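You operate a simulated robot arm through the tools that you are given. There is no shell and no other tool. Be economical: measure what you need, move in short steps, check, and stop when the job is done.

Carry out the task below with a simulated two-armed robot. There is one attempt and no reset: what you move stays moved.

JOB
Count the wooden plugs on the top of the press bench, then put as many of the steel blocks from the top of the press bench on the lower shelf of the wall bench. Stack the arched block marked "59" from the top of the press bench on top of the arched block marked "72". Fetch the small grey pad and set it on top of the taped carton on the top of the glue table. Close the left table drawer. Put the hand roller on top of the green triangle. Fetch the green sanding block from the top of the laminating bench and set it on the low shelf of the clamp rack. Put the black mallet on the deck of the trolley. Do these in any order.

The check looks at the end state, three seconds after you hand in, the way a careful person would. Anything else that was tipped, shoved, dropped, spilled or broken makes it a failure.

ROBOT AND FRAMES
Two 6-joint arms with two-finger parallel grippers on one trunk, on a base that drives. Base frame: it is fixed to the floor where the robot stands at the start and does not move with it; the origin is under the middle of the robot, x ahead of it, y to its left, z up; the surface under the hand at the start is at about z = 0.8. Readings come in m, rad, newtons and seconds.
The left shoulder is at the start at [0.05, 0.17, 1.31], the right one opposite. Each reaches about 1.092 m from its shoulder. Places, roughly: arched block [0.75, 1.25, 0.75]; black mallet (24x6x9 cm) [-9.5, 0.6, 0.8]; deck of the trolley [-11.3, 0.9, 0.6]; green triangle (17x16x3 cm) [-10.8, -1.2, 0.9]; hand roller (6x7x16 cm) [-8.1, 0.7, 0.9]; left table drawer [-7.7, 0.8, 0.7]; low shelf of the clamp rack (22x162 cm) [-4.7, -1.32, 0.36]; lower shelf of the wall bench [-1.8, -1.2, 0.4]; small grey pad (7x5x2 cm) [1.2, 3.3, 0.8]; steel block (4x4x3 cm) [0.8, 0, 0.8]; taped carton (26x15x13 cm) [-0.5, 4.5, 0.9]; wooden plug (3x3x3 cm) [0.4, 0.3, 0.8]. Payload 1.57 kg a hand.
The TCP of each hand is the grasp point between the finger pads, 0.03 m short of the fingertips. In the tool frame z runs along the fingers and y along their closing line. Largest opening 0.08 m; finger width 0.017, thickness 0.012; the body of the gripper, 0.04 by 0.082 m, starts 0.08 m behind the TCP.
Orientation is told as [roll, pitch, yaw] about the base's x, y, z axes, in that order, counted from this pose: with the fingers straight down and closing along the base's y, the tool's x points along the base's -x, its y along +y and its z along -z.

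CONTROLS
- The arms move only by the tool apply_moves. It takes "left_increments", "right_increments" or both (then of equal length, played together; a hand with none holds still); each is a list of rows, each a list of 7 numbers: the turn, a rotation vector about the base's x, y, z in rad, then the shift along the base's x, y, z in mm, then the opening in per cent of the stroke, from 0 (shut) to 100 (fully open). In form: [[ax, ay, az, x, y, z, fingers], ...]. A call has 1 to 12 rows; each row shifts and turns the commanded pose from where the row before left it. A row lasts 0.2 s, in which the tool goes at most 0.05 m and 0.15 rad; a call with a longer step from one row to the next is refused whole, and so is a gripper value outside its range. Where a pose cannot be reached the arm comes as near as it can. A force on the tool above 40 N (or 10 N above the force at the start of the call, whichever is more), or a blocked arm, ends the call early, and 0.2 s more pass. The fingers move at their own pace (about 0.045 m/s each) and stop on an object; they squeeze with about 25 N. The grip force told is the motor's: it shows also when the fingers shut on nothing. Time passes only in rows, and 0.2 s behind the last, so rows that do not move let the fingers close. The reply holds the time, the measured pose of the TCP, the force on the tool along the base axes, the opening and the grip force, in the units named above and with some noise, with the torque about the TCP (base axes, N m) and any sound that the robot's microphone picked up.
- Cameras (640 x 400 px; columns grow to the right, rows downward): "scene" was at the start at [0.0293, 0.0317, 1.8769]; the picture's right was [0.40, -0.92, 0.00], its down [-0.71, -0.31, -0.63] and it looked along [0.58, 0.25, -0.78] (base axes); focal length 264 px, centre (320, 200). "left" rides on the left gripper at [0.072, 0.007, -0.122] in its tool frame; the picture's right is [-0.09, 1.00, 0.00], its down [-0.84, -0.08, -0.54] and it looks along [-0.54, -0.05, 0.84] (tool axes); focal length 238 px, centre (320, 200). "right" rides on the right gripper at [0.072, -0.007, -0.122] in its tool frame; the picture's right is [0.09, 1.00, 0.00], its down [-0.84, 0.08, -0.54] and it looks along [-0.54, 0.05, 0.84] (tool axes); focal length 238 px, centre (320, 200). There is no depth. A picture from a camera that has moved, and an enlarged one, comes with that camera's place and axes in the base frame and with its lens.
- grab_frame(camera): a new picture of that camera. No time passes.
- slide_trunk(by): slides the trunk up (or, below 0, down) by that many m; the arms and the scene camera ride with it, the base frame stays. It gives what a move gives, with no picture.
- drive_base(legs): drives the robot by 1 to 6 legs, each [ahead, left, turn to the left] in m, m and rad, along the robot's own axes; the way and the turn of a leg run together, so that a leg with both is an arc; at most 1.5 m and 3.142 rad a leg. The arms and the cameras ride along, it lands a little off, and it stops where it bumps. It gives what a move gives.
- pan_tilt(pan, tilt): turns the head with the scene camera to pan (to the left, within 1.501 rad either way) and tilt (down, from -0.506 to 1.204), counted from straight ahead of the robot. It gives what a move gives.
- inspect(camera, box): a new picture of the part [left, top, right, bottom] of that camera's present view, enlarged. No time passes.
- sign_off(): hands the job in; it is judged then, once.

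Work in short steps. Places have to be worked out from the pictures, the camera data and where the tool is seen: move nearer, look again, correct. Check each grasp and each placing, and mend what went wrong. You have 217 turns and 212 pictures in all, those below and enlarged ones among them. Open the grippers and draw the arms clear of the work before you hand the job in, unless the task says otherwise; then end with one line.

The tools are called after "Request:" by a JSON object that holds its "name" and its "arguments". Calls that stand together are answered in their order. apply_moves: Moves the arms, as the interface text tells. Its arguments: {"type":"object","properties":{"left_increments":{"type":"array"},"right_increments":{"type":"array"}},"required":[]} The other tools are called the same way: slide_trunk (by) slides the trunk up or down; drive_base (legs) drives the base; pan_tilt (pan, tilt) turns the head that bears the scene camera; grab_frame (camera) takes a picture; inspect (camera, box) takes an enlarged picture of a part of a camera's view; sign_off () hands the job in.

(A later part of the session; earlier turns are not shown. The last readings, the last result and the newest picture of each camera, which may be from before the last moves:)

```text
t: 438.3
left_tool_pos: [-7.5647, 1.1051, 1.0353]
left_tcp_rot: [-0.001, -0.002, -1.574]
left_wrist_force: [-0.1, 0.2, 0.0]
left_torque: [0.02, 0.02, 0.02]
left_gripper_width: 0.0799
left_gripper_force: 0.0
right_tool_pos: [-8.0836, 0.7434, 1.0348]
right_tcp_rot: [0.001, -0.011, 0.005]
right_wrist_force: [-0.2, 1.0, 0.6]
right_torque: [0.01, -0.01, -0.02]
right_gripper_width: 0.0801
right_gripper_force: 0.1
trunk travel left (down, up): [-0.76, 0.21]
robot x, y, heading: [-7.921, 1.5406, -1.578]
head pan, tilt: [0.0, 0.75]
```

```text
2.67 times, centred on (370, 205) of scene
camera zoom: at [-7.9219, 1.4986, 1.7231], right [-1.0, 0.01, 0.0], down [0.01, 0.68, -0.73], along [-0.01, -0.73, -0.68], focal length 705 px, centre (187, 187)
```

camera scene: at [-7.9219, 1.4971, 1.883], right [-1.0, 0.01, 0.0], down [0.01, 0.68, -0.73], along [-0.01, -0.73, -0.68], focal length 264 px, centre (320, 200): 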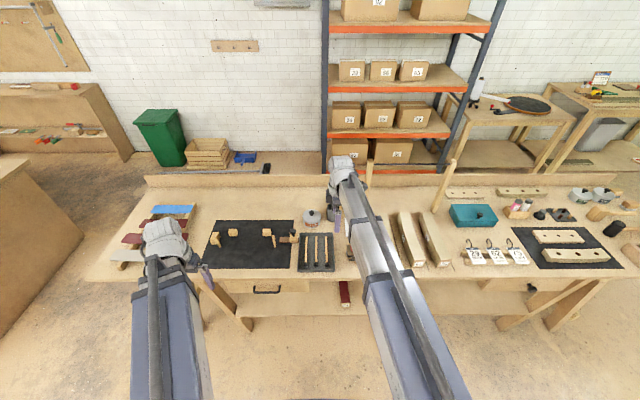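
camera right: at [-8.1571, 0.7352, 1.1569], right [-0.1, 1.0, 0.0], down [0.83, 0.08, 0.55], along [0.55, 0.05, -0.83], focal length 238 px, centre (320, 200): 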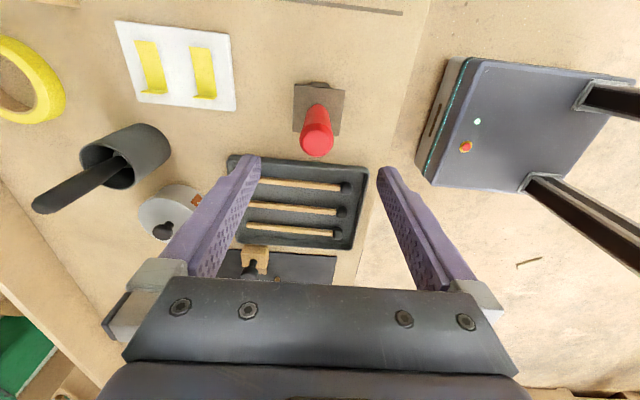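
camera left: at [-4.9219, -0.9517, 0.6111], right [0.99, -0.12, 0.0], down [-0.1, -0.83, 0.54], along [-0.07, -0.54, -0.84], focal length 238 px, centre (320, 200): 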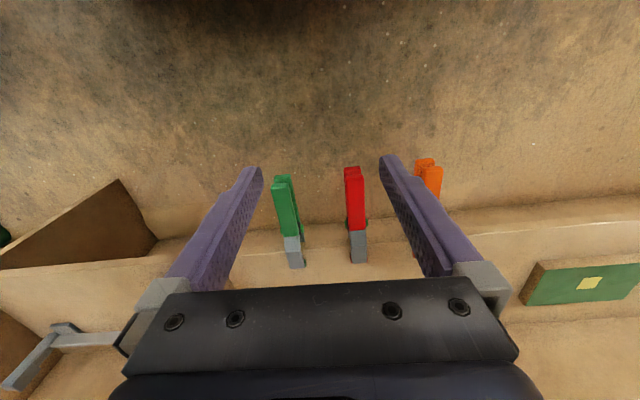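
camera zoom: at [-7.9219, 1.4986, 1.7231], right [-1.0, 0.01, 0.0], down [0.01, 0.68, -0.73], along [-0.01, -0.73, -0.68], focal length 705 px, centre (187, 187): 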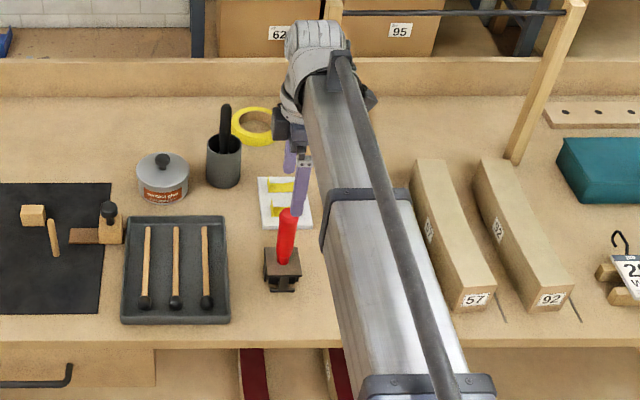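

Aligned over the handle. I lower 0.135 and close.

Request:
{"name": "slide_trunk", "arguments": {"by": -0.135}}

Request:
{"name": "apply_moves", "arguments": {"right_increments": [[0, 0, 0, 0, -3, 0, 60], [0, 0, 0, 0, 0, 0, 30], [0, 0, 0, 0, 0, 0, 0], [0, 0, 0, 0, 0, 0, 0], [0, 0, 0, 0, 0, 0, 0], [0, 0, 0, 0, 0, 0, 0]]}}

Request:
{"name": "slide_trunk", "arguments": {"by": 0.1}}

Request:
{"name": "grab_frame", "arguments": {"camera": "right"}}

```text
t: 440.0
left_tool_pos: [-7.5654, 1.1038, 0.9006]
left_tcp_rot: [0.001, -0.002, -1.576]
left_wrist_force: [0.8, -0.7, 0.3]
left_torque: [-0.01, 0.0, 0.02]
left_gripper_width: 0.0799
left_gripper_force: 0.0
right_tool_pos: [-8.0825, 0.742, 0.8996]
right_tcp_rot: [-0.002, -0.01, 0.005]
right_wrist_force: [0.0, 0.5, -1.2]
right_torque: [-0.02, 0.01, 0.05]
right_gripper_width: 0.08
right_gripper_force: 0.1
trunk travel left (down, up): [-0.625, 0.345]
robot x, y, heading: [-7.9187, 1.5407, -1.581]
head pan, tilt: [0.0, 0.75]
```

```text
t: 441.4
left_tool_pos: [-7.565, 1.1039, 0.9]
left_tcp_rot: [0.001, -0.003, -1.575]
left_wrist_force: [0.1, 0.4, -0.2]
left_torque: [-0.05, -0.01, 0.02]
left_gripper_width: 0.0797
left_gripper_force: 0.1
right_tool_pos: [-8.0827, 0.7389, 0.9002]
right_tcp_rot: [0.0, -0.01, 0.007]
right_wrist_force: [-0.3, 0.2, 0.7]
right_torque: [0.05, 0.04, 0.0]
right_gripper_width: 0.0288
right_gripper_force: 24.9
trunk travel left (down, up): [-0.625, 0.345]
robot x, y, heading: [-7.9221, 1.5393, -1.579]
head pan, tilt: [0.0, 0.75]
```

```text
t: 442.7
left_tool_pos: [-7.565, 1.1033, 0.9998]
left_tcp_rot: [0.0, -0.002, -1.576]
left_wrist_force: [0.4, 0.3, -1.6]
left_torque: [0.0, 0.01, 0.01]
left_gripper_width: 0.08
left_gripper_force: 0.1
right_tool_pos: [-8.0837, 0.7382, 0.9991]
right_tcp_rot: [0.0, -0.011, 0.005]
right_wrist_force: [-0.4, -0.8, -4.2]
right_torque: [-0.03, -0.03, 0.01]
right_gripper_width: 0.0288
right_gripper_force: 24.7
trunk travel left (down, up): [-0.725, 0.245]
robot x, y, heading: [-7.9238, 1.5384, -1.575]
head pan, tilt: [0.0, 0.75]
```

```text
70 pictures are left
camera right: at [-8.1574, 0.7316, 1.1215], right [-0.1, 1.0, 0.0], down [0.83, 0.08, 0.55], along [0.55, 0.05, -0.83], focal length 238 px, centre (320, 200)
```

right: 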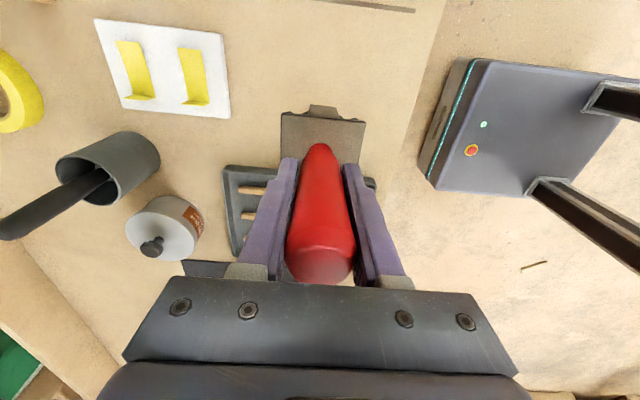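

Roller held. I raise, retract it, and strafe west to the mallet at ≈(−9.5,0.6).

Request:
{"name": "slide_trunk", "arguments": {"by": 0.19}}

Request:
{"name": "apply_moves", "arguments": {"right_increments": [[0, 0, 0, 0, 45, 0, 0], [0, 0, 0, 0, 45, 0, 0], [0, 0, 0, 0, 45, 0, 0], [0, 0, 0, 0, 45, 0, 0], [0, 0, 0, 0, 45, 0, 0], [0, 0, 0, 0, 40, 0, 0]]}}

Request:
{"name": "drive_base", "arguments": {"legs": [[0, -1.45, 0]]}}

Request:
{"name": "pan_tilt", "arguments": {"pan": -0.1, "tilt": 0.75}}

Request:
{"name": "grab_frame", "arguments": {"camera": "scene"}}

```text
t: 444.8
left_tool_pos: [-7.5664, 1.1031, 1.1903]
left_tcp_rot: [0.001, -0.001, -1.577]
left_wrist_force: [0.6, 0.3, 0.0]
left_torque: [-0.01, -0.01, -0.03]
left_gripper_width: 0.0798
left_gripper_force: 0.0
right_tool_pos: [-8.0828, 0.7386, 1.1899]
right_tcp_rot: [0.0, -0.01, 0.007]
right_wrist_force: [-1.0, 0.2, -3.6]
right_torque: [-0.04, 0.03, -0.01]
right_gripper_width: 0.0283
right_gripper_force: 24.8
trunk travel left (down, up): [-0.915, 0.055]
robot x, y, heading: [-7.9213, 1.5378, -1.58]
head pan, tilt: [0.0, 0.75]
```

```text
t: 446.2
left_tool_pos: [-7.565, 1.1041, 1.1902]
left_tcp_rot: [0.0, -0.004, -1.574]
left_wrist_force: [0.2, 0.2, 0.1]
left_torque: [0.01, 0.03, 0.0]
left_gripper_width: 0.0801
left_gripper_force: 0.0
right_tool_pos: [-8.082, 1.0029, 1.1891]
right_tcp_rot: [-0.001, -0.011, 0.005]
right_wrist_force: [-0.4, -0.2, -4.0]
right_torque: [0.04, -0.01, -0.02]
right_gripper_width: 0.0282
right_gripper_force: 25.0
trunk travel left (down, up): [-0.915, 0.055]
robot x, y, heading: [-7.9202, 1.5415, -1.577]
head pan, tilt: [0.0, 0.75]
```

```text
t: 453.4
left_tool_pos: [-9.0334, 1.121, 1.1892]
left_tcp_rot: [0.0, -0.002, -1.596]
left_wrist_force: [0.8, 0.7, 0.6]
left_torque: [-0.04, -0.02, -0.01]
left_gripper_width: 0.0801
left_gripper_force: 0.1
right_tool_pos: [-9.5508, 1.0287, 1.1894]
right_tcp_rot: [0.001, -0.013, -0.013]
right_wrist_force: [-0.2, -1.3, -3.8]
right_torque: [0.04, 0.02, 0.02]
right_gripper_width: 0.0288
right_gripper_force: 24.9
trunk travel left (down, up): [-0.915, 0.055]
robot x, y, heading: [-9.3812, 1.5627, -1.597]
head pan, tilt: [0.0, 0.75]
```

```text
t: 454.1
left_tool_pos: [-9.0338, 1.1212, 1.1901]
left_tcp_rot: [-0.003, -0.001, -1.594]
left_wrist_force: [-0.6, 0.1, 0.0]
left_torque: [0.03, 0.03, 0.03]
left_gripper_width: 0.0799
left_gripper_force: 0.1
right_tool_pos: [-9.5501, 1.0286, 1.1906]
right_tcp_rot: [-0.001, -0.01, -0.013]
right_wrist_force: [0.0, 0.6, -2.6]
right_torque: [0.01, 0.02, -0.01]
right_gripper_width: 0.0284
right_gripper_force: 24.8
trunk travel left (down, up): [-0.915, 0.055]
robot x, y, heading: [-9.3793, 1.5673, -1.597]
head pan, tilt: [-0.099, 0.75]
```

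```text
69 pictures are left
camera scene: at [-9.3895, 1.5228, 1.878], right [-0.99, 0.12, 0.0], down [0.08, 0.68, -0.73], along [-0.09, -0.73, -0.68], focal length 264 px, centre (320, 200)
```

scene: 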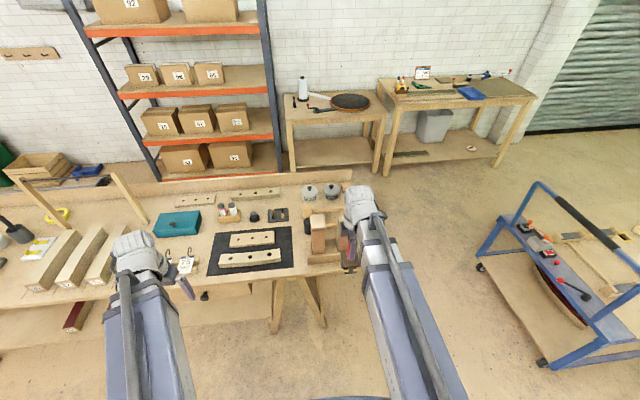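

I enlarge the west end of the table and the trolley.

Request:
{"name": "inspect", "arguments": {"camera": "scene", "box": [200, 170, 400, 300]}}

Request:
{"name": "inspect", "arguments": {"camera": "scene", "box": [460, 160, 640, 380]}}

Request:
{"name": "inspect", "arguments": {"camera": "scene", "box": [280, 50, 540, 180]}}

```text
3.08 times, centred on (300, 235) of scene
camera zoom: at [-9.3895, 1.5228, 1.878], right [-0.99, 0.12, 0.0], down [0.08, 0.68, -0.73], along [-0.09, -0.73, -0.68], focal length 814 px, centre (382, 92)
```

zoom: 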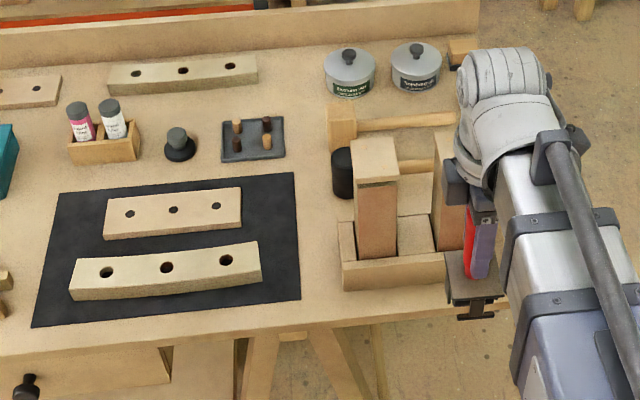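

```text
1.82 times, centred on (550, 270) of scene
camera zoom: at [-9.3895, 1.5228, 1.878], right [-0.99, 0.12, 0.0], down [0.08, 0.68, -0.73], along [-0.09, -0.73, -0.68], focal length 481 px, centre (-98, 73)
```

zoom: 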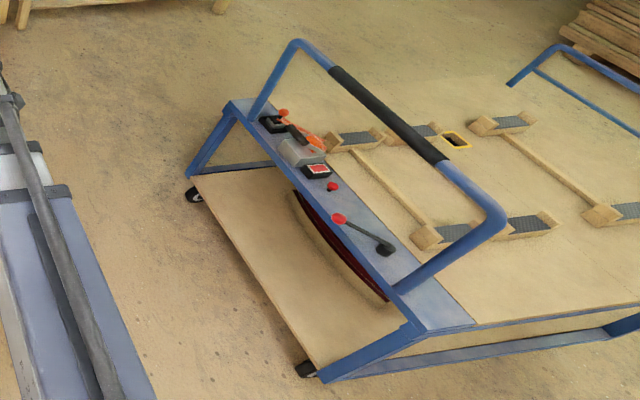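

```text
2.46 times, centred on (410, 115) of scene
camera zoom: at [-9.3895, 1.5228, 1.878], right [-0.99, 0.12, 0.0], down [0.08, 0.68, -0.73], along [-0.09, -0.73, -0.68], focal length 651 px, centre (98, 409)
```

zoom: 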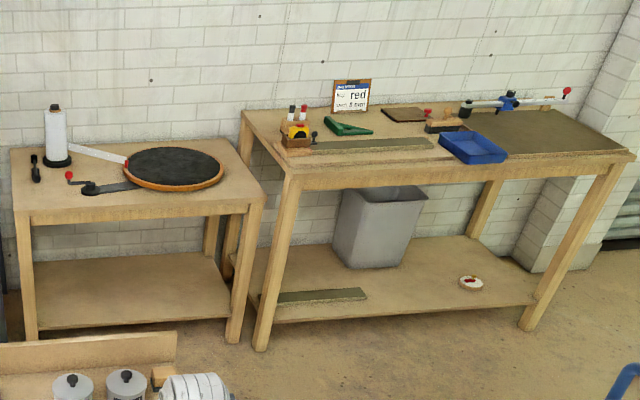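

The black mallet head is at ≈(−9.437,0.617), partly behind a block holder. I swing the right hand (with roller) aside, move closer, and look with the left hand camera.

Request:
{"name": "apply_moves", "arguments": {"right_increments": [[0, 0, 0, -43, 18, 0, 0], [0, 0, 0, -43, 18, 0, 0], [0, 0, 0, -43, 18, 0, 0], [0, 0, 0, -43, 18, 0, 0], [0, 0, 0, -43, 18, 0, 0], [0, 0, 0, -43, 18, 0, 0], [0, 0, 0, -43, 18, 0, 0], [0, 0, 0, -43, 18, 0, 0], [0, 0, 0, -43, 18, 0, 0], [0, 0, 0, -43, 18, 0, 0]], "left_increments": [[0, 0, 0, -15, -12, 0, 100], [0, 0, 0, -15, -12, 0, 100], [0, 0, 0, -15, -12, 0, 100], [0, 0, 0, -15, -12, 0, 100], [0, 0, 0, -15, -12, 0, 100], [0, 0, 0, -15, -12, 0, 100], [0, 0, 0, -15, -12, 0, 100], [0, 0, 0, -15, -12, 0, 100], [0, 0, 0, -15, -12, 0, 100], [0, 0, 0, -15, -12, 0, 100]]}}

Request:
{"name": "drive_base", "arguments": {"legs": [[0, -0.2, 0.025], [0.2, 0, 0]]}}

Request:
{"name": "grab_frame", "arguments": {"camera": "left"}}

Request:
{"name": "grab_frame", "arguments": {"camera": "scene"}}

```text
t: 456.3
left_tool_pos: [-9.1827, 1.0011, 1.1891]
left_tcp_rot: [0.0, -0.002, -1.592]
left_wrist_force: [-1.0, -0.1, 0.4]
left_torque: [0.0, 0.02, -0.03]
left_gripper_width: 0.0801
left_gripper_force: 0.0
right_tool_pos: [-9.9831, 1.2087, 1.1895]
right_tcp_rot: [0.002, -0.012, -0.012]
right_wrist_force: [1.1, -0.3, -3.3]
right_torque: [0.01, -0.06, -0.01]
right_gripper_width: 0.0286
right_gripper_force: 25.1
trunk travel left (down, up): [-0.915, 0.055]
robot x, y, heading: [-9.3793, 1.5649, -1.595]
head pan, tilt: [-0.099, 0.75]
```

```text
t: 459.1
left_tool_pos: [-9.37, 0.8068, 1.1882]
left_tcp_rot: [0.0, -0.001, -1.573]
left_wrist_force: [0.4, -0.1, -0.2]
left_torque: [0.05, 0.01, 0.01]
left_gripper_width: 0.0801
left_gripper_force: 0.0
right_tool_pos: [-10.1714, 0.9981, 1.1894]
right_tcp_rot: [0.001, -0.011, 0.01]
right_wrist_force: [0.6, -0.4, -3.0]
right_torque: [0.04, 0.02, 0.04]
right_gripper_width: 0.0285
right_gripper_force: 24.7
trunk travel left (down, up): [-0.915, 0.055]
robot x, y, heading: [-9.5764, 1.3648, -1.571]
head pan, tilt: [-0.099, 0.75]
```

```text
65 pictures are left
camera left: at [-9.3626, 0.8788, 1.3119], right [1.0, -0.09, 0.0], down [-0.08, -0.84, 0.54], along [-0.05, -0.54, -0.84], focal length 238 px, centre (320, 200)
```

left: 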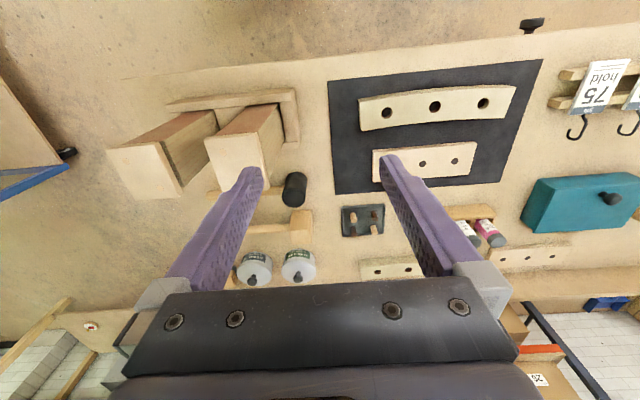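

```text
64 pictures are left
camera scene: at [-9.5877, 1.3236, 1.878], right [-0.99, 0.1, 0.0], down [0.07, 0.68, -0.73], along [-0.08, -0.73, -0.68], focal length 264 px, centre (320, 200)
```

scene: 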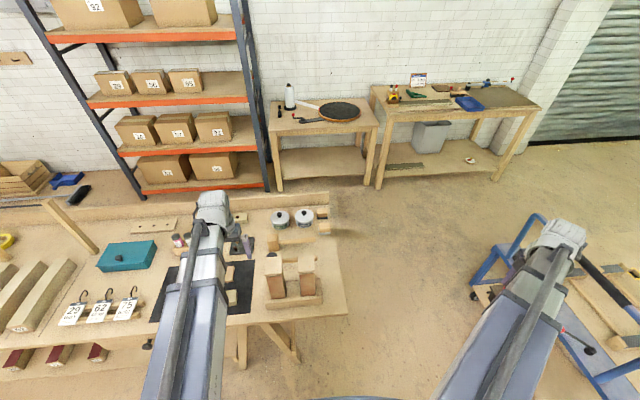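

I enlarge the mallet area in the left view.

Request:
{"name": "inspect", "arguments": {"camera": "left", "box": [100, 80, 340, 280]}}

Request:
{"name": "inspect", "arguments": {"camera": "scene", "box": [220, 190, 350, 310]}}

```text
2.00 times, centred on (220, 180) of left
camera zoom: at [-9.3626, 0.8788, 1.3119], right [1.0, -0.09, 0.0], down [-0.08, -0.84, 0.54], along [-0.05, -0.54, -0.84], focal length 477 px, centre (520, 240)
```

zoom: 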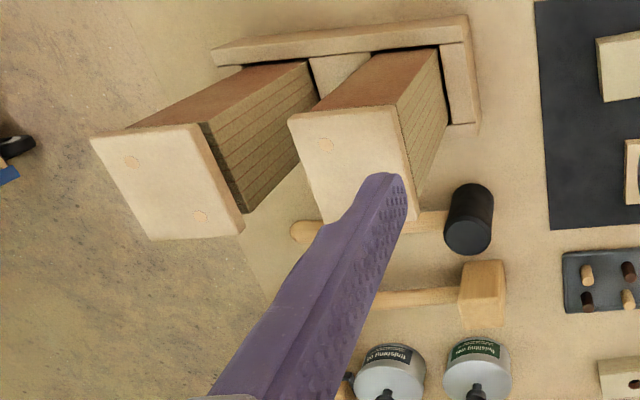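

```text
3.33 times, centred on (285, 250) of scene
camera zoom: at [-9.5877, 1.3236, 1.878], right [-0.99, 0.1, 0.0], down [0.07, 0.68, -0.73], along [-0.08, -0.73, -0.68], focal length 882 px, centre (437, 33)
```

zoom: 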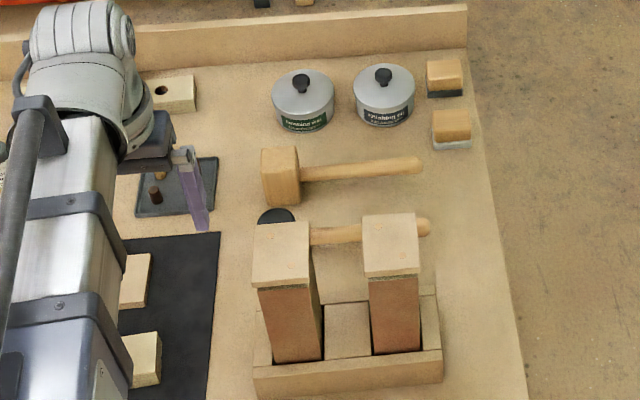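

Head is a standing cylinder at (−9.445,0.61), z 0.80–0.89, handle toward −x; a tall block (top 1.04) stands just north. I'll come from the north-east: tuck the right hand and move the base to ≈(−9.12,1.25).

Request:
{"name": "apply_moves", "arguments": {"left_increments": [[0, 0, 0.143, 0, 30, 0, 100], [0, 0, 0.143, 0, 30, 0, 100], [0, 0, 0.143, 0, 10, 0, 100], [0, 0, 0.143, 0, 0, 0, 100], [0, 0, 0.143, 0, 0, 0, 100], [0, 0, 0.143, 0, 0, 0, 100], [0, 0, 0.143, 0, 0, 0, 100], [0, 0, 0.143, 0, 0, 0, 100], [0, 0, 0.143, 0, 0, 0, 100], [0, 0, 0.143, 0, 0, 0, 100], [0, 0, 0.143, 0, 0, 0, 100]], "right_increments": [[0, 0, 0, -15, 35, 0, 0], [0, 0, 0, -15, 35, 0, 0], [0, 0, 0, -15, 35, 0, 0], [0, 0, 0, -15, 35, 0, 0], [0, 0, 0, 0, 10, 0, 0], [0, 0, 0, 0, 0, 0, 0], [0, 0, 0, 0, 0, 0, 0], [0, 0, 0, 0, 0, 0, 0], [0, 0, 0, 0, 0, 0, 0], [0, 0, 0, 0, 0, 0, 0], [0, 0, 0, 0, 0, 0, 0]]}}

Request:
{"name": "drive_base", "arguments": {"legs": [[0, 0.456, 0], [0.1, 0, 0]]}}

Request:
{"name": "pan_tilt", "arguments": {"pan": -0.4, "tilt": 0.9}}

Request:
{"name": "grab_frame", "arguments": {"camera": "scene"}}

```text
t: 461.5
left_tool_pos: [-9.3687, 0.8786, 1.1908]
left_tcp_rot: [0.001, -0.002, 0.003]
left_wrist_force: [0.5, 0.8, 0.2]
left_torque: [-0.01, -0.01, -0.02]
left_gripper_width: 0.0797
left_gripper_force: 0.1
right_tool_pos: [-10.2333, 1.1476, 1.191]
right_tcp_rot: [0.002, -0.01, 0.008]
right_wrist_force: [-0.1, 0.4, -2.1]
right_torque: [0.02, -0.01, -0.02]
right_gripper_width: 0.0286
right_gripper_force: 25.5
trunk travel left (down, up): [-0.915, 0.055]
robot x, y, heading: [-9.5737, 1.3698, -1.578]
head pan, tilt: [-0.099, 0.75]
```

```text
t: 464.9
left_tool_pos: [-8.9258, 0.7759, 1.1896]
left_tcp_rot: [0.002, -0.003, -0.002]
left_wrist_force: [0.3, -0.1, -0.3]
left_torque: [0.04, -0.04, -0.02]
left_gripper_width: 0.08
left_gripper_force: 0.0
right_tool_pos: [-9.7891, 1.0462, 1.1899]
right_tcp_rot: [-0.001, -0.01, 0.008]
right_wrist_force: [0.8, -0.1, -2.4]
right_torque: [0.04, -0.04, -0.02]
right_gripper_width: 0.0287
right_gripper_force: 25.4
trunk travel left (down, up): [-0.915, 0.055]
robot x, y, heading: [-9.1329, 1.2619, -1.578]
head pan, tilt: [-0.099, 0.75]
```

```text
t: 465.7
left_tool_pos: [-8.9248, 0.7775, 1.1898]
left_tcp_rot: [-0.001, -0.002, -0.001]
left_wrist_force: [0.1, -0.1, 0.2]
left_torque: [-0.01, 0.02, -0.02]
left_gripper_width: 0.0803
left_gripper_force: 0.0
right_tool_pos: [-9.7876, 1.0492, 1.1907]
right_tcp_rot: [-0.002, -0.008, 0.007]
right_wrist_force: [-0.3, 0.3, -3.9]
right_torque: [-0.01, -0.04, -0.01]
right_gripper_width: 0.0285
right_gripper_force: 24.9
trunk travel left (down, up): [-0.915, 0.055]
robot x, y, heading: [-9.134, 1.2643, -1.576]
head pan, tilt: [-0.4, 0.901]
```

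```text
61 pictures are left
camera scene: at [-9.1641, 1.2368, 1.8661], right [-0.92, 0.39, 0.0], down [0.31, 0.72, -0.62], along [-0.24, -0.57, -0.78], focal length 264 px, centre (320, 200)
```

scene: 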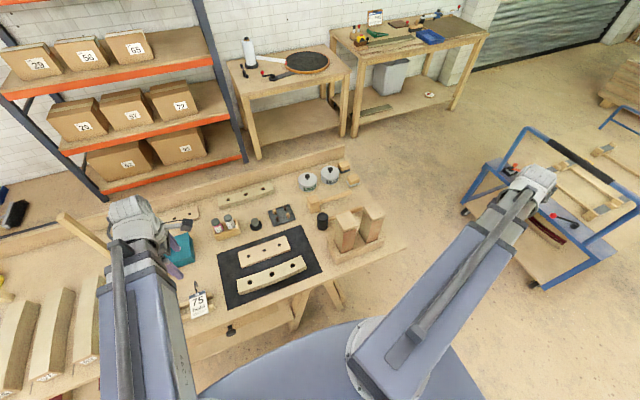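

I move the left hand over the mallet head at height.

Request:
{"name": "apply_moves", "arguments": {"left_increments": [[0, 0, 0, -43, -13, 0, 100], [0, 0, 0, -43, -13, 0, 100], [0, 0, 0, -43, -13, 0, 100], [0, 0, 0, -43, -13, 0, 100], [0, 0, 0, -43, -13, 0, 100], [0, 0, 0, -43, -13, 0, 100], [0, 0, 0, -43, -13, 0, 100], [0, 0, 0, -43, -13, 0, 100], [0, 0, 0, -43, -13, 0, 100], [0, 0, 0, -43, -13, 0, 100], [0, 0, 0, -43, -16, 0, 100], [0, 0, 0, -43, -16, 0, 100]]}}

Request:
{"name": "slide_trunk", "arguments": {"by": -0.1}}

Request:
{"name": "grab_frame", "arguments": {"camera": "left"}}

Request:
{"name": "grab_frame", "arguments": {"camera": "scene"}}

```text
t: 468.3
left_tool_pos: [-9.442, 0.6118, 1.1893]
left_tcp_rot: [-0.001, -0.004, -0.001]
left_wrist_force: [-0.3, -0.3, -0.9]
left_torque: [0.01, 0.0, -0.01]
left_gripper_width: 0.08
left_gripper_force: 0.0
right_tool_pos: [-9.79, 1.0466, 1.1881]
right_tcp_rot: [0.0, -0.009, 0.006]
right_wrist_force: [0.2, 0.1, -3.1]
right_torque: [0.05, 0.01, 0.02]
right_gripper_width: 0.0285
right_gripper_force: 24.7
trunk travel left (down, up): [-0.915, 0.055]
robot x, y, heading: [-9.1349, 1.2642, -1.574]
head pan, tilt: [-0.4, 0.901]
```

```text
t: 469.7
left_tool_pos: [-9.4413, 0.613, 1.0899]
left_tcp_rot: [0.0, -0.003, -0.002]
left_wrist_force: [-0.1, -0.6, -0.5]
left_torque: [0.02, 0.0, 0.01]
left_gripper_width: 0.0803
left_gripper_force: 0.1
right_tool_pos: [-9.7885, 1.046, 1.0899]
right_tcp_rot: [0.0, -0.012, 0.008]
right_wrist_force: [1.1, 0.3, -2.3]
right_torque: [-0.01, 0.01, 0.0]
right_gripper_width: 0.0286
right_gripper_force: 25.3
trunk travel left (down, up): [-0.815, 0.155]
robot x, y, heading: [-9.1334, 1.264, -1.579]
head pan, tilt: [-0.4, 0.901]
```

```text
60 pictures are left
camera left: at [-9.5135, 0.6196, 1.2123], right [0.09, 1.0, 0.0], down [0.84, -0.08, 0.54], along [0.54, -0.05, -0.84], focal length 238 px, centre (320, 200)
```

left: 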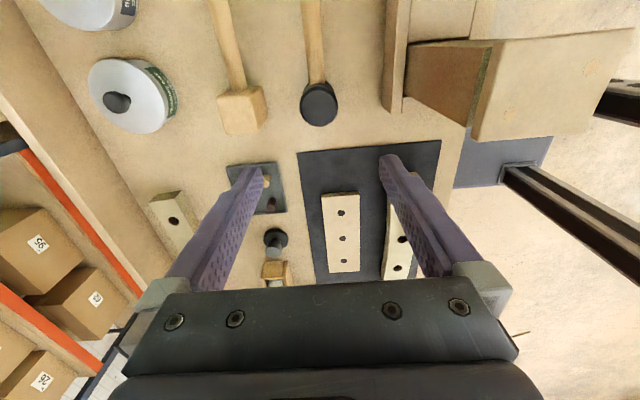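

```text
59 pictures are left
camera scene: at [-9.1643, 1.2362, 1.7661], right [-0.92, 0.39, 0.0], down [0.31, 0.72, -0.62], along [-0.24, -0.57, -0.78], focal length 264 px, centre (320, 200)
```

scene: 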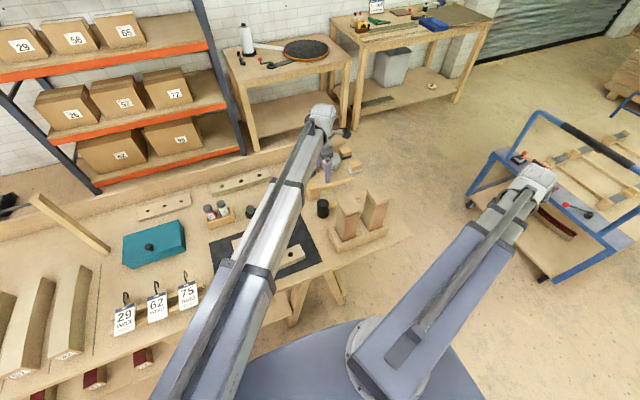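

The arm would pass only ~1–2 cm from the tall block; I shift the base +0.12 in x, −0.05 in y for more clearance and re-centre the hand.

Request:
{"name": "drive_base", "arguments": {"legs": [[0.05, 0.12, 0]]}}

Request:
{"name": "apply_moves", "arguments": {"left_increments": [[0, 0, 0, -42, 17, 0, 100], [0, 0, 0, -42, 17, 0, 100], [0, 0, 0, -45, 17, 0, 100]]}}

Request:
{"name": "slide_trunk", "arguments": {"by": -0.12}}

Request:
{"name": "grab_frame", "arguments": {"camera": "left"}}

Request:
{"name": "inspect", "arguments": {"camera": "scene", "box": [200, 60, 440, 280]}}

```text
t: 470.9
left_tool_pos: [-9.3179, 0.5622, 1.0895]
left_tcp_rot: [0.0, -0.003, -0.003]
left_wrist_force: [-0.3, -1.3, -0.8]
left_torque: [-0.01, 0.03, 0.02]
left_gripper_width: 0.0802
left_gripper_force: 0.0
right_tool_pos: [-9.6655, 0.9958, 1.0915]
right_tcp_rot: [-0.001, -0.009, 0.006]
right_wrist_force: [0.1, -0.4, -2.6]
right_torque: [-0.02, 0.02, 0.0]
right_gripper_width: 0.0287
right_gripper_force: 24.7
trunk travel left (down, up): [-0.815, 0.155]
robot x, y, heading: [-9.0101, 1.2165, -1.577]
head pan, tilt: [-0.4, 0.901]
```

```text
t: 471.7
left_tool_pos: [-9.4506, 0.6133, 1.0905]
left_tcp_rot: [0.001, -0.004, -0.002]
left_wrist_force: [-0.3, -0.3, 0.0]
left_torque: [-0.01, -0.02, -0.01]
left_gripper_width: 0.08
left_gripper_force: 0.0
right_tool_pos: [-9.6692, 0.9956, 1.0887]
right_tcp_rot: [0.0, -0.01, 0.007]
right_wrist_force: [-0.4, 0.4, -3.5]
right_torque: [0.02, -0.03, 0.0]
right_gripper_width: 0.0285
right_gripper_force: 24.9
trunk travel left (down, up): [-0.815, 0.155]
robot x, y, heading: [-9.014, 1.2125, -1.574]
head pan, tilt: [-0.4, 0.901]
```

```text
t: 473.2
left_tool_pos: [-9.4495, 0.6144, 0.9702]
left_tcp_rot: [0.0, -0.002, -0.002]
left_wrist_force: [-0.1, 0.1, 0.0]
left_torque: [-0.01, 0.02, 0.03]
left_gripper_width: 0.08
left_gripper_force: 0.1
right_tool_pos: [-9.6676, 0.9972, 0.9688]
right_tcp_rot: [0.003, -0.011, 0.006]
right_wrist_force: [-0.2, 0.2, -2.6]
right_torque: [0.0, -0.03, 0.0]
right_gripper_width: 0.0284
right_gripper_force: 25.7
trunk travel left (down, up): [-0.695, 0.275]
robot x, y, heading: [-9.0128, 1.2153, -1.575]
head pan, tilt: [-0.4, 0.901]
```

```text
58 pictures are left
camera left: at [-9.5221, 0.6197, 1.0923], right [0.09, 1.0, 0.0], down [0.84, -0.08, 0.54], along [0.54, -0.05, -0.84], focal length 238 px, centre (320, 200)
```

left: 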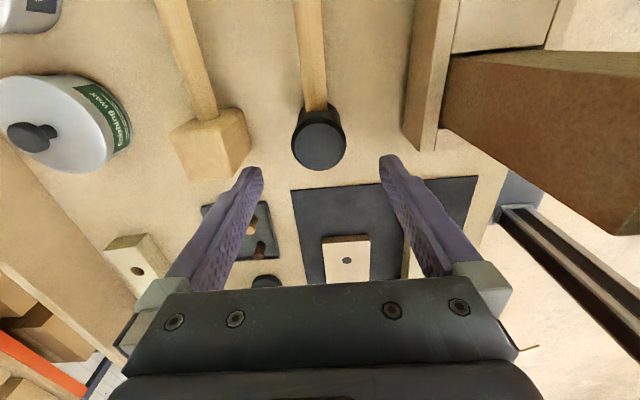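

```text
1.82 times, centred on (320, 170) of scene
camera zoom: at [-9.0435, 1.1863, 1.6461], right [-0.92, 0.39, 0.0], down [0.31, 0.72, -0.62], along [-0.24, -0.57, -0.78], focal length 481 px, centre (320, 254)
```

zoom: 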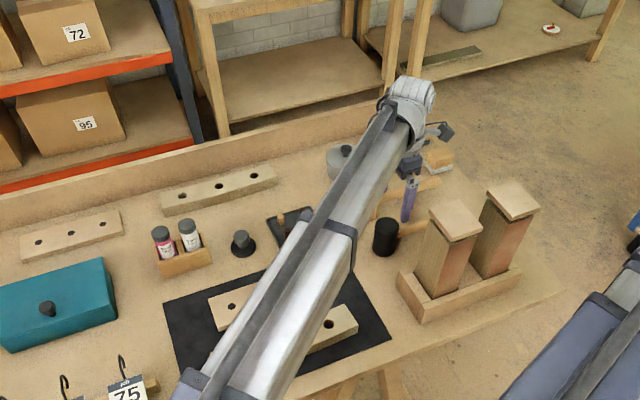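

Aligned over the head. I lower in two steps and close.

Request:
{"name": "slide_trunk", "arguments": {"by": -0.05}}

Request:
{"name": "slide_trunk", "arguments": {"by": -0.05}}

Request:
{"name": "apply_moves", "arguments": {"left_increments": [[0, 0, 0, 0, 0, 0, 0], [0, 0, 0, 0, 0, 0, 0], [0, 0, 0, 0, 0, 0, 0], [0, 0, 0, 0, 0, 0, 0]]}}

Request:
{"name": "slide_trunk", "arguments": {"by": 0.15}}

Request:
{"name": "grab_frame", "arguments": {"camera": "left"}}

```text
t: 474.2
left_tool_pos: [-9.4496, 0.6128, 0.9182]
left_tcp_rot: [0.0, -0.002, -0.002]
left_wrist_force: [-0.1, -0.1, 0.4]
left_torque: [0.01, -0.01, -0.03]
left_gripper_width: 0.0798
left_gripper_force: 0.1
right_tool_pos: [-9.6682, 0.9968, 0.9197]
right_tcp_rot: [0.001, -0.01, 0.007]
right_wrist_force: [-0.4, -0.2, -3.0]
right_torque: [-0.06, 0.04, 0.02]
right_gripper_width: 0.0284
right_gripper_force: 24.8
trunk travel left (down, up): [-0.645, 0.325]
robot x, y, heading: [-9.0127, 1.2146, -1.577]
head pan, tilt: [-0.4, 0.901]
```

```text
t: 475.1
left_tool_pos: [-9.4492, 0.6139, 0.8698]
left_tcp_rot: [0.001, -0.003, -0.003]
left_wrist_force: [0.3, 0.1, 0.5]
left_torque: [0.02, -0.01, -0.02]
left_gripper_width: 0.0799
left_gripper_force: 0.0
right_tool_pos: [-9.6671, 0.9959, 0.869]
right_tcp_rot: [-0.001, -0.011, 0.007]
right_wrist_force: [-0.8, -0.6, -2.4]
right_torque: [0.01, -0.05, -0.02]
right_gripper_width: 0.0286
right_gripper_force: 24.7
trunk travel left (down, up): [-0.595, 0.375]
robot x, y, heading: [-9.0169, 1.2146, -1.574]
head pan, tilt: [-0.4, 0.901]
```

```text
t: 476.1
left_tool_pos: [-9.4496, 0.6127, 0.869]
left_tcp_rot: [0.0, -0.002, 0.001]
left_wrist_force: [-0.2, -5.5, 3.1]
left_torque: [-0.31, 0.06, 0.08]
left_gripper_width: 0.0519
left_gripper_force: 25.1
right_tool_pos: [-9.666, 0.9954, 0.8684]
right_tcp_rot: [-0.001, -0.01, 0.007]
right_wrist_force: [-0.2, 0.4, -2.9]
right_torque: [0.01, -0.03, 0.02]
right_gripper_width: 0.0284
right_gripper_force: 25.1
trunk travel left (down, up): [-0.595, 0.375]
robot x, y, heading: [-9.0148, 1.2131, -1.572]
head pan, tilt: [-0.4, 0.901]
```

```text
t: 477.8
left_tool_pos: [-9.4494, 0.6137, 1.0192]
left_tcp_rot: [-0.001, -0.002, -0.003]
left_wrist_force: [-0.8, -0.1, -3.5]
left_torque: [-0.02, -0.03, 0.03]
left_gripper_width: 0.0516
left_gripper_force: 25.0
right_tool_pos: [-9.6675, 0.9957, 1.0184]
right_tcp_rot: [0.0, -0.009, 0.008]
right_wrist_force: [-0.3, 0.4, -3.3]
right_torque: [0.02, -0.02, 0.02]
right_gripper_width: 0.0286
right_gripper_force: 24.8
trunk travel left (down, up): [-0.745, 0.225]
robot x, y, heading: [-9.0107, 1.2173, -1.577]
head pan, tilt: [-0.4, 0.901]
```

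```text
56 pictures are left
camera left: at [-9.5225, 0.6194, 1.1418], right [0.09, 1.0, 0.0], down [0.84, -0.08, 0.54], along [0.54, -0.05, -0.84], focal length 238 px, centre (320, 200)
```

left: 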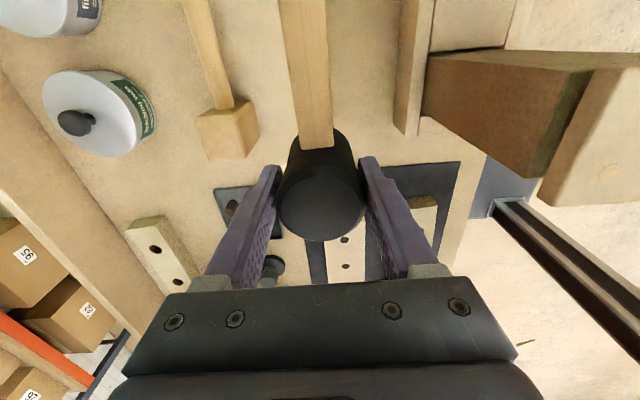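

Mallet held. I raise, retract the left hand, then drive to the trolley's north side.

Request:
{"name": "slide_trunk", "arguments": {"by": 0.17}}

Request:
{"name": "apply_moves", "arguments": {"left_increments": [[0, 0, 0, 46, 8, 0, 0], [0, 0, 0, 46, 8, 0, 0], [0, 0, 0, 46, 8, 0, 0], [0, 0, 0, 46, 8, 0, 0], [0, 0, 0, 46, 8, 0, 0], [0, 0, 0, 46, 8, 0, 0], [0, 0, 0, 46, 8, 0, 0], [0, 0, 0, 46, 8, 0, 0], [0, 0, 0, 46, 8, 0, 0], [0, 0, 0, 46, 8, 0, 0], [0, 0, 0, 46, 8, 0, 0], [0, 0, 0, 46, 8, 0, 0]]}}

Request:
{"name": "drive_base", "arguments": {"legs": [[-0.5, 0, 0], [0, -1.3, 0], [0, -1.0, 0]]}}

Request:
{"name": "pan_tilt", "arguments": {"pan": 0.0, "tilt": 0.85}}

Request:
{"name": "grab_frame", "arguments": {"camera": "scene"}}

```text
t: 479.8
left_tool_pos: [-9.449, 0.6133, 1.1885]
left_tcp_rot: [0.001, -0.004, 0.0]
left_wrist_force: [0.1, 0.0, -2.8]
left_torque: [0.01, -0.05, 0.02]
left_gripper_width: 0.0515
left_gripper_force: 25.4
right_tool_pos: [-9.6679, 0.9955, 1.1894]
right_tcp_rot: [0.0, -0.01, 0.006]
right_wrist_force: [0.3, -0.6, -3.0]
right_torque: [-0.06, -0.01, 0.0]
right_gripper_width: 0.0286
right_gripper_force: 25.2
trunk travel left (down, up): [-0.915, 0.055]
robot x, y, heading: [-9.007, 1.2125, -1.58]
head pan, tilt: [-0.4, 0.901]
```

```text
t: 482.4
left_tool_pos: [-8.8947, 0.7088, 1.19]
left_tcp_rot: [0.001, 0.001, 0.0]
left_wrist_force: [0.3, 0.0, -3.3]
left_torque: [0.01, -0.05, 0.03]
left_gripper_width: 0.0515
left_gripper_force: 25.0
right_tool_pos: [-9.6663, 0.9973, 1.1901]
right_tcp_rot: [-0.001, -0.009, 0.006]
right_wrist_force: [0.9, 1.4, -2.7]
right_torque: [0.04, 0.0, 0.03]
right_gripper_width: 0.0284
right_gripper_force: 25.0
trunk travel left (down, up): [-0.915, 0.055]
robot x, y, heading: [-9.0132, 1.2135, -1.573]
head pan, tilt: [-0.4, 0.901]
```

```text
t: 496.2
left_tool_pos: [-11.2009, 1.2541, 1.1902]
left_tcp_rot: [0.001, -0.004, -0.01]
left_wrist_force: [-0.2, 0.2, -3.1]
left_torque: [-0.01, -0.09, 0.01]
left_gripper_width: 0.0514
left_gripper_force: 24.6
right_tool_pos: [-11.9704, 1.5485, 1.1895]
right_tcp_rot: [-0.001, -0.011, -0.004]
right_wrist_force: [-1.4, 1.3, -3.3]
right_torque: [0.03, -0.04, -0.02]
right_gripper_width: 0.0281
right_gripper_force: 24.8
trunk travel left (down, up): [-0.915, 0.055]
robot x, y, heading: [-11.3107, 1.7633, -1.587]
head pan, tilt: [-0.4, 0.901]
```

```text
t: 497.1
left_tool_pos: [-11.1997, 1.2541, 1.1902]
left_tcp_rot: [0.0, -0.001, -0.01]
left_wrist_force: [0.2, -0.5, -3.4]
left_torque: [-0.02, -0.04, -0.02]
left_gripper_width: 0.0515
left_gripper_force: 24.7
right_tool_pos: [-11.9699, 1.5477, 1.1896]
right_tcp_rot: [-0.002, -0.009, -0.001]
right_wrist_force: [0.3, -0.6, -3.9]
right_torque: [-0.01, -0.02, -0.02]
right_gripper_width: 0.0283
right_gripper_force: 25.1
trunk travel left (down, up): [-0.915, 0.055]
robot x, y, heading: [-11.315, 1.7638, -1.585]
head pan, tilt: [0.0, 0.85]
```

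```text
55 pictures are left
camera scene: at [-11.3154, 1.7236, 1.87], right [-1.0, 0.01, 0.0], down [0.01, 0.75, -0.66], along [-0.01, -0.66, -0.75], focal length 264 px, centre (320, 200)
```

scene: 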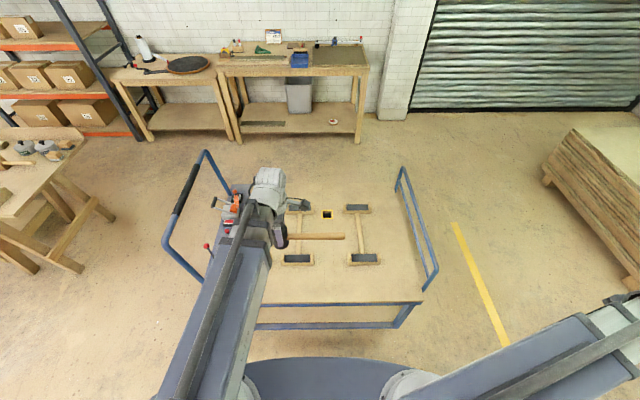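

The deck's north strip (y 1.07–1.25) is free. I position the mallet at ≈(−11.12,1.165) and lower.

Request:
{"name": "apply_moves", "arguments": {"left_increments": [[0, 0, 0, 27, -30, 0, 0], [0, 0, 0, 27, -30, 0, 0], [0, 0, 0, 27, -30, 0, 0]]}}

Request:
{"name": "slide_trunk", "arguments": {"by": -0.4}}

Request:
{"name": "grab_frame", "arguments": {"camera": "left"}}

Request:
{"name": "grab_frame", "arguments": {"camera": "scene"}}

```text
t: 497.9
left_tool_pos: [-11.1184, 1.1612, 1.1887]
left_tcp_rot: [0.0, -0.001, -0.01]
left_wrist_force: [-0.3, 0.2, -3.0]
left_torque: [0.0, -0.03, -0.01]
left_gripper_width: 0.0514
left_gripper_force: 24.8
right_tool_pos: [-11.9696, 1.5479, 1.1897]
right_tcp_rot: [-0.001, -0.011, -0.002]
right_wrist_force: [-0.6, 0.2, -3.2]
right_torque: [0.03, 0.01, 0.01]
right_gripper_width: 0.0282
right_gripper_force: 25.4
trunk travel left (down, up): [-0.915, 0.055]
robot x, y, heading: [-11.3129, 1.7633, -1.581]
head pan, tilt: [0.0, 0.85]
```

```text
t: 501.7
left_tool_pos: [-11.1194, 1.1618, 0.789]
left_tcp_rot: [-0.001, -0.002, -0.01]
left_wrist_force: [-0.3, -0.6, -3.0]
left_torque: [-0.02, -0.04, 0.0]
left_gripper_width: 0.0515
left_gripper_force: 25.4
right_tool_pos: [-11.9707, 1.5485, 0.789]
right_tcp_rot: [0.002, -0.011, -0.001]
right_wrist_force: [-0.5, 0.6, -3.2]
right_torque: [-0.02, -0.01, 0.0]
right_gripper_width: 0.028
right_gripper_force: 25.0
trunk travel left (down, up): [-0.515, 0.455]
robot x, y, heading: [-11.3142, 1.7611, -1.587]
head pan, tilt: [0.0, 0.85]
```

```text
54 pictures are left
camera left: at [-11.1922, 1.169, 0.9123], right [0.1, 0.99, 0.0], down [0.83, -0.09, 0.54], along [0.54, -0.06, -0.84], focal length 238 px, centre (320, 200)
```

left: 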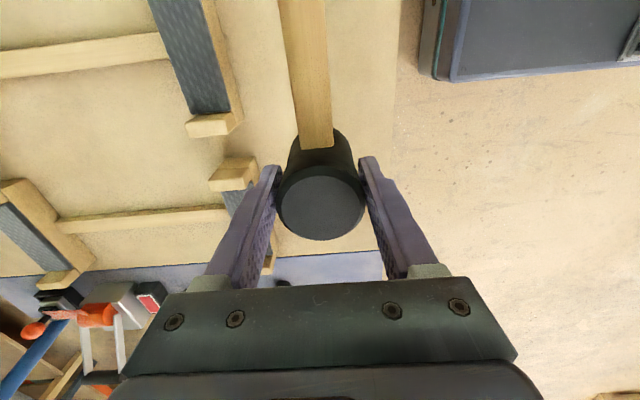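

```text
53 pictures are left
camera scene: at [-11.3152, 1.7237, 1.47], right [-1.0, 0.01, 0.0], down [0.01, 0.75, -0.66], along [-0.01, -0.66, -0.75], focal length 264 px, centre (320, 200)
```

scene: 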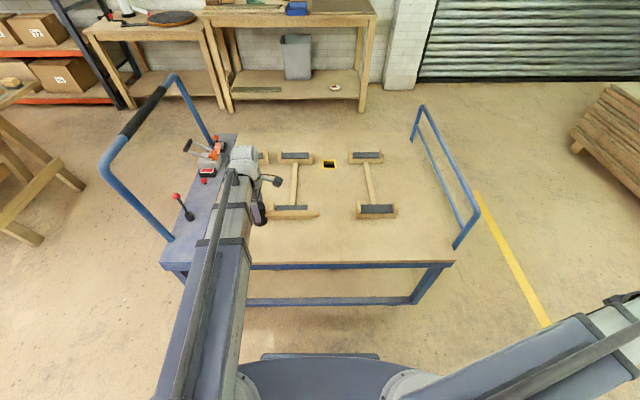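

Clear of the cleats and inside the deck edge. I lower to contact in steps.

Request:
{"name": "slide_trunk", "arguments": {"by": -0.1}}

Request:
{"name": "slide_trunk", "arguments": {"by": -0.012}}

Request:
{"name": "slide_trunk", "arguments": {"by": -0.006}}

Request:
{"name": "slide_trunk", "arguments": {"by": -0.006}}

```text
t: 503.1
left_tool_pos: [-11.1192, 1.163, 0.69]
left_tcp_rot: [-0.003, -0.001, -0.011]
left_wrist_force: [-0.4, 0.7, -3.1]
left_torque: [0.01, -0.03, -0.01]
left_gripper_width: 0.0515
left_gripper_force: 25.1
right_tool_pos: [-11.9703, 1.5493, 0.6894]
right_tcp_rot: [0.0, -0.011, -0.003]
right_wrist_force: [-0.4, -0.5, -2.3]
right_torque: [-0.02, -0.02, -0.02]
right_gripper_width: 0.0282
right_gripper_force: 25.1
trunk travel left (down, up): [-0.415, 0.555]
robot x, y, heading: [-11.3114, 1.7583, -1.588]
head pan, tilt: [0.0, 0.85]
```

```text
t: 503.7
left_tool_pos: [-11.1195, 1.1618, 0.6776]
left_tcp_rot: [0.0, -0.001, -0.011]
left_wrist_force: [0.1, -0.4, -4.4]
left_torque: [0.02, -0.03, 0.01]
left_gripper_width: 0.0515
left_gripper_force: 25.4
right_tool_pos: [-11.9704, 1.5477, 0.6763]
right_tcp_rot: [0.001, -0.011, -0.001]
right_wrist_force: [0.4, -0.4, -3.7]
right_torque: [0.0, -0.02, 0.02]
right_gripper_width: 0.0284
right_gripper_force: 25.1
trunk travel left (down, up): [-0.403, 0.567]
robot x, y, heading: [-11.3135, 1.7605, -1.586]
head pan, tilt: [0.0, 0.85]
```

```text
t: 504.2
left_tool_pos: [-11.119, 1.1611, 0.6711]
left_tcp_rot: [0.0, -0.003, -0.008]
left_wrist_force: [-0.5, -0.1, -3.7]
left_torque: [0.01, -0.06, 0.01]
left_gripper_width: 0.0513
left_gripper_force: 25.0
right_tool_pos: [-11.9692, 1.5484, 0.6706]
right_tcp_rot: [0.0, -0.011, -0.003]
right_wrist_force: [0.4, 0.2, -3.1]
right_torque: [-0.03, 0.02, 0.01]
right_gripper_width: 0.0282
right_gripper_force: 25.0
trunk travel left (down, up): [-0.397, 0.573]
robot x, y, heading: [-11.3154, 1.7621, -1.582]
head pan, tilt: [0.0, 0.85]
```

```text
t: 504.8
left_tool_pos: [-11.1186, 1.1622, 0.6667]
left_tcp_rot: [-0.002, -0.003, -0.011]
left_wrist_force: [3.9, -4.4, 26.8]
left_torque: [0.23, -0.24, -0.06]
left_gripper_width: 0.052
left_gripper_force: 24.6
right_tool_pos: [-11.971, 1.55, 0.6658]
right_tcp_rot: [-0.002, -0.01, -0.003]
right_wrist_force: [-0.1, -0.3, -3.6]
right_torque: [0.01, 0.01, 0.0]
right_gripper_width: 0.0283
right_gripper_force: 25.0
trunk travel left (down, up): [-0.391, 0.579]
robot x, y, heading: [-11.314, 1.7602, -1.585]
head pan, tilt: [0.0, 0.85]
```

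Contact at the deck. I release, lift clear, and check.

Request:
{"name": "apply_moves", "arguments": {"left_increments": [[0, 0, 0, 0, 0, 0, 90], [0, 0, 0, 0, 0, 0, 90], [0, 0, 0, 0, 0, 0, 90], [0, 0, 0, 0, 0, 0, 90], [0, 0, 0, 0, 0, 0, 90]]}}

Request:
{"name": "slide_trunk", "arguments": {"by": 0.4}}

Request:
{"name": "grab_frame", "arguments": {"camera": "left"}}

```text
t: 506.0
left_tool_pos: [-11.12, 1.1623, 0.6653]
left_tcp_rot: [0.002, -0.002, -0.011]
left_wrist_force: [0.0, 1.1, -0.8]
left_torque: [-0.01, -0.04, -0.02]
left_gripper_width: 0.0722
left_gripper_force: 0.0
right_tool_pos: [-11.9713, 1.5487, 0.6662]
right_tcp_rot: [0.001, -0.011, -0.001]
right_wrist_force: [0.4, -0.4, -3.0]
right_torque: [0.02, 0.03, 0.01]
right_gripper_width: 0.0285
right_gripper_force: 24.7
trunk travel left (down, up): [-0.391, 0.579]
robot x, y, heading: [-11.3122, 1.7652, -1.585]
head pan, tilt: [0.0, 0.85]
```

```text
t: 509.8
left_tool_pos: [-11.1205, 1.1641, 1.067]
left_tcp_rot: [-0.001, -0.001, -0.011]
left_wrist_force: [-1.0, -0.2, 0.7]
left_torque: [0.03, -0.01, -0.02]
left_gripper_width: 0.0721
left_gripper_force: 0.1
right_tool_pos: [-11.9705, 1.5492, 1.0658]
right_tcp_rot: [0.0, -0.011, -0.002]
right_wrist_force: [-0.6, -0.5, -4.0]
right_torque: [0.01, 0.0, 0.01]
right_gripper_width: 0.0284
right_gripper_force: 25.1
trunk travel left (down, up): [-0.791, 0.179]
robot x, y, heading: [-11.3133, 1.7608, -1.588]
head pan, tilt: [0.0, 0.85]
```

```text
52 pictures are left
camera left: at [-11.1923, 1.1691, 1.1883], right [0.1, 0.99, 0.0], down [0.83, -0.09, 0.54], along [0.54, -0.06, -0.84], focal length 238 px, centre (320, 200)
```

left: 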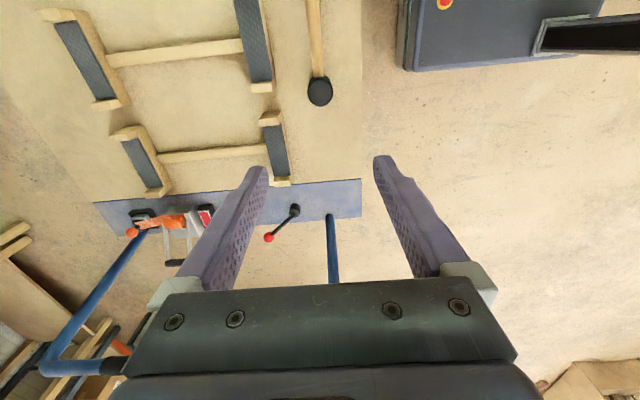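

Mallet is on the deck. I raise, tuck both hands, and drive around the trolley's west side toward the green triangle.

Request:
{"name": "slide_trunk", "arguments": {"by": 0.125}}

Request:
{"name": "apply_moves", "arguments": {"right_increments": [[0, 0, 0, 40, -24, 0, 0], [0, 0, 0, 40, -24, 0, 0], [0, 0, 0, 40, -24, 0, 0], [0, 0, 0, 40, -24, 0, 0], [0, 0, 0, 40, -24, 0, 0], [0, 0, 0, 40, -24, 0, 0], [0, 0, 0, 40, -24, 0, 0], [0, 0, 0, 40, -24, 0, 0], [0, 0, 0, 40, -24, 0, 0], [0, 0, 0, 40, -24, 0, 0], [0, 0, 0, 40, -24, 0, 0], [0, 0, 0, 30, -24, 0, 0]], "left_increments": [[0, 0, 0, 0, 8, 0, 100], [0, 0, 0, 0, 8, 0, 100], [0, 0, 0, 0, 8, 0, 100], [0, 0, 0, 0, 8, 0, 100], [0, 0, 0, 0, 8, 0, 100], [0, 0, 0, 0, 8, 0, 100], [0, 0, 0, 0, 8, 0, 100], [0, 0, 0, 0, 8, 0, 100], [0, 0, 0, 0, 8, 0, 100], [0, 0, 0, 0, 8, 0, 100], [0, 0, 0, 0, 8, 0, 100], [0, 0, 0, 0, 8, 0, 100]]}}

Request:
{"name": "drive_base", "arguments": {"legs": [[0, -1.15, 0.015], [1.1, 0, 0], [1.05, 0, 0]]}}

Request:
{"name": "pan_tilt", "arguments": {"pan": 0.7, "tilt": 0.6}}

Request:
{"name": "grab_frame", "arguments": {"camera": "scene"}}

```text
t: 511.3
left_tool_pos: [-11.12, 1.1627, 1.1904]
left_tcp_rot: [0.0, -0.001, -0.01]
left_wrist_force: [0.1, -0.4, 0.7]
left_torque: [0.0, -0.01, 0.03]
left_gripper_width: 0.0719
left_gripper_force: 0.0
right_tool_pos: [-11.9709, 1.5485, 1.1903]
right_tcp_rot: [0.0, -0.011, -0.002]
right_wrist_force: [0.1, 0.2, -4.5]
right_torque: [-0.02, 0.01, -0.01]
right_gripper_width: 0.0279
right_gripper_force: 24.8
trunk travel left (down, up): [-0.916, 0.054]
robot x, y, heading: [-11.3101, 1.7634, -1.587]
head pan, tilt: [0.0, 0.85]
```

```text
t: 513.9
left_tool_pos: [-11.119, 1.2579, 1.1899]
left_tcp_rot: [0.0, 0.0, -0.01]
left_wrist_force: [-0.7, -0.2, 0.1]
left_torque: [0.01, -0.02, 0.02]
left_gripper_width: 0.0799
left_gripper_force: 0.2
right_tool_pos: [-11.5071, 1.2483, 1.1905]
right_tcp_rot: [0.002, -0.009, -0.002]
right_wrist_force: [0.3, 0.0, -4.0]
right_torque: [0.02, -0.01, -0.01]
right_gripper_width: 0.0282
right_gripper_force: 25.0
right hand out of reach, approached as far as the arm can: row 6, 7
trunk travel left (down, up): [-0.916, 0.054]
robot x, y, heading: [-11.3147, 1.76, -1.583]
head pan, tilt: [0.0, 0.85]
```

```text
t: 529.9
left_tool_pos: [-12.2449, -0.843, 1.1918]
left_tcp_rot: [0.001, 0.0, 0.008]
left_wrist_force: [-0.5, -0.8, -0.3]
left_torque: [0.03, 0.01, -0.01]
left_gripper_width: 0.0799
left_gripper_force: 0.1
right_tool_pos: [-12.6338, -0.8599, 1.1904]
right_tcp_rot: [0.001, -0.009, 0.018]
right_wrist_force: [-0.1, -0.3, -3.2]
right_torque: [-0.02, -0.01, 0.0]
right_gripper_width: 0.0279
right_gripper_force: 25.3
trunk travel left (down, up): [-0.916, 0.054]
robot x, y, heading: [-12.4522, -0.344, -1.566]
head pan, tilt: [0.0, 0.85]
```

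```text
t: 530.9
left_tool_pos: [-12.2455, -0.8423, 1.192]
left_tcp_rot: [0.0, -0.001, 0.01]
left_wrist_force: [-0.1, 0.5, -0.7]
left_torque: [0.03, 0.06, 0.02]
left_gripper_width: 0.0801
left_gripper_force: 0.1
right_tool_pos: [-12.6339, -0.8604, 1.1909]
right_tcp_rot: [-0.001, -0.01, 0.016]
right_wrist_force: [-0.1, -0.2, -3.5]
right_torque: [0.02, -0.03, -0.02]
right_gripper_width: 0.028
right_gripper_force: 25.4
trunk travel left (down, up): [-0.916, 0.054]
robot x, y, heading: [-12.4491, -0.3444, -1.563]
head pan, tilt: [0.7, 0.6]
```

```text
51 pictures are left
camera scene: at [-12.393, -0.3702, 1.8918], right [-0.76, -0.65, 0.0], down [-0.37, 0.43, -0.82], along [0.53, -0.63, -0.57], focal length 264 px, centre (320, 200)
```

scene: 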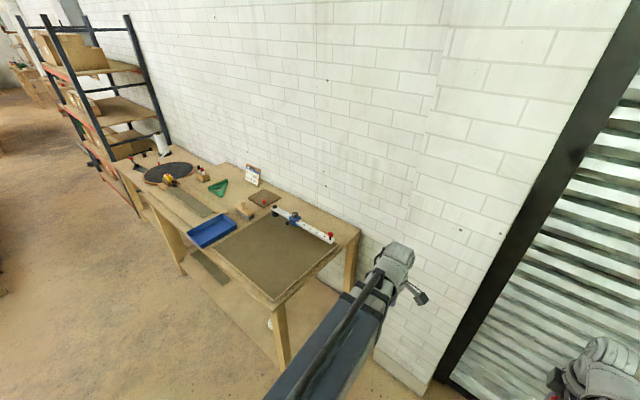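

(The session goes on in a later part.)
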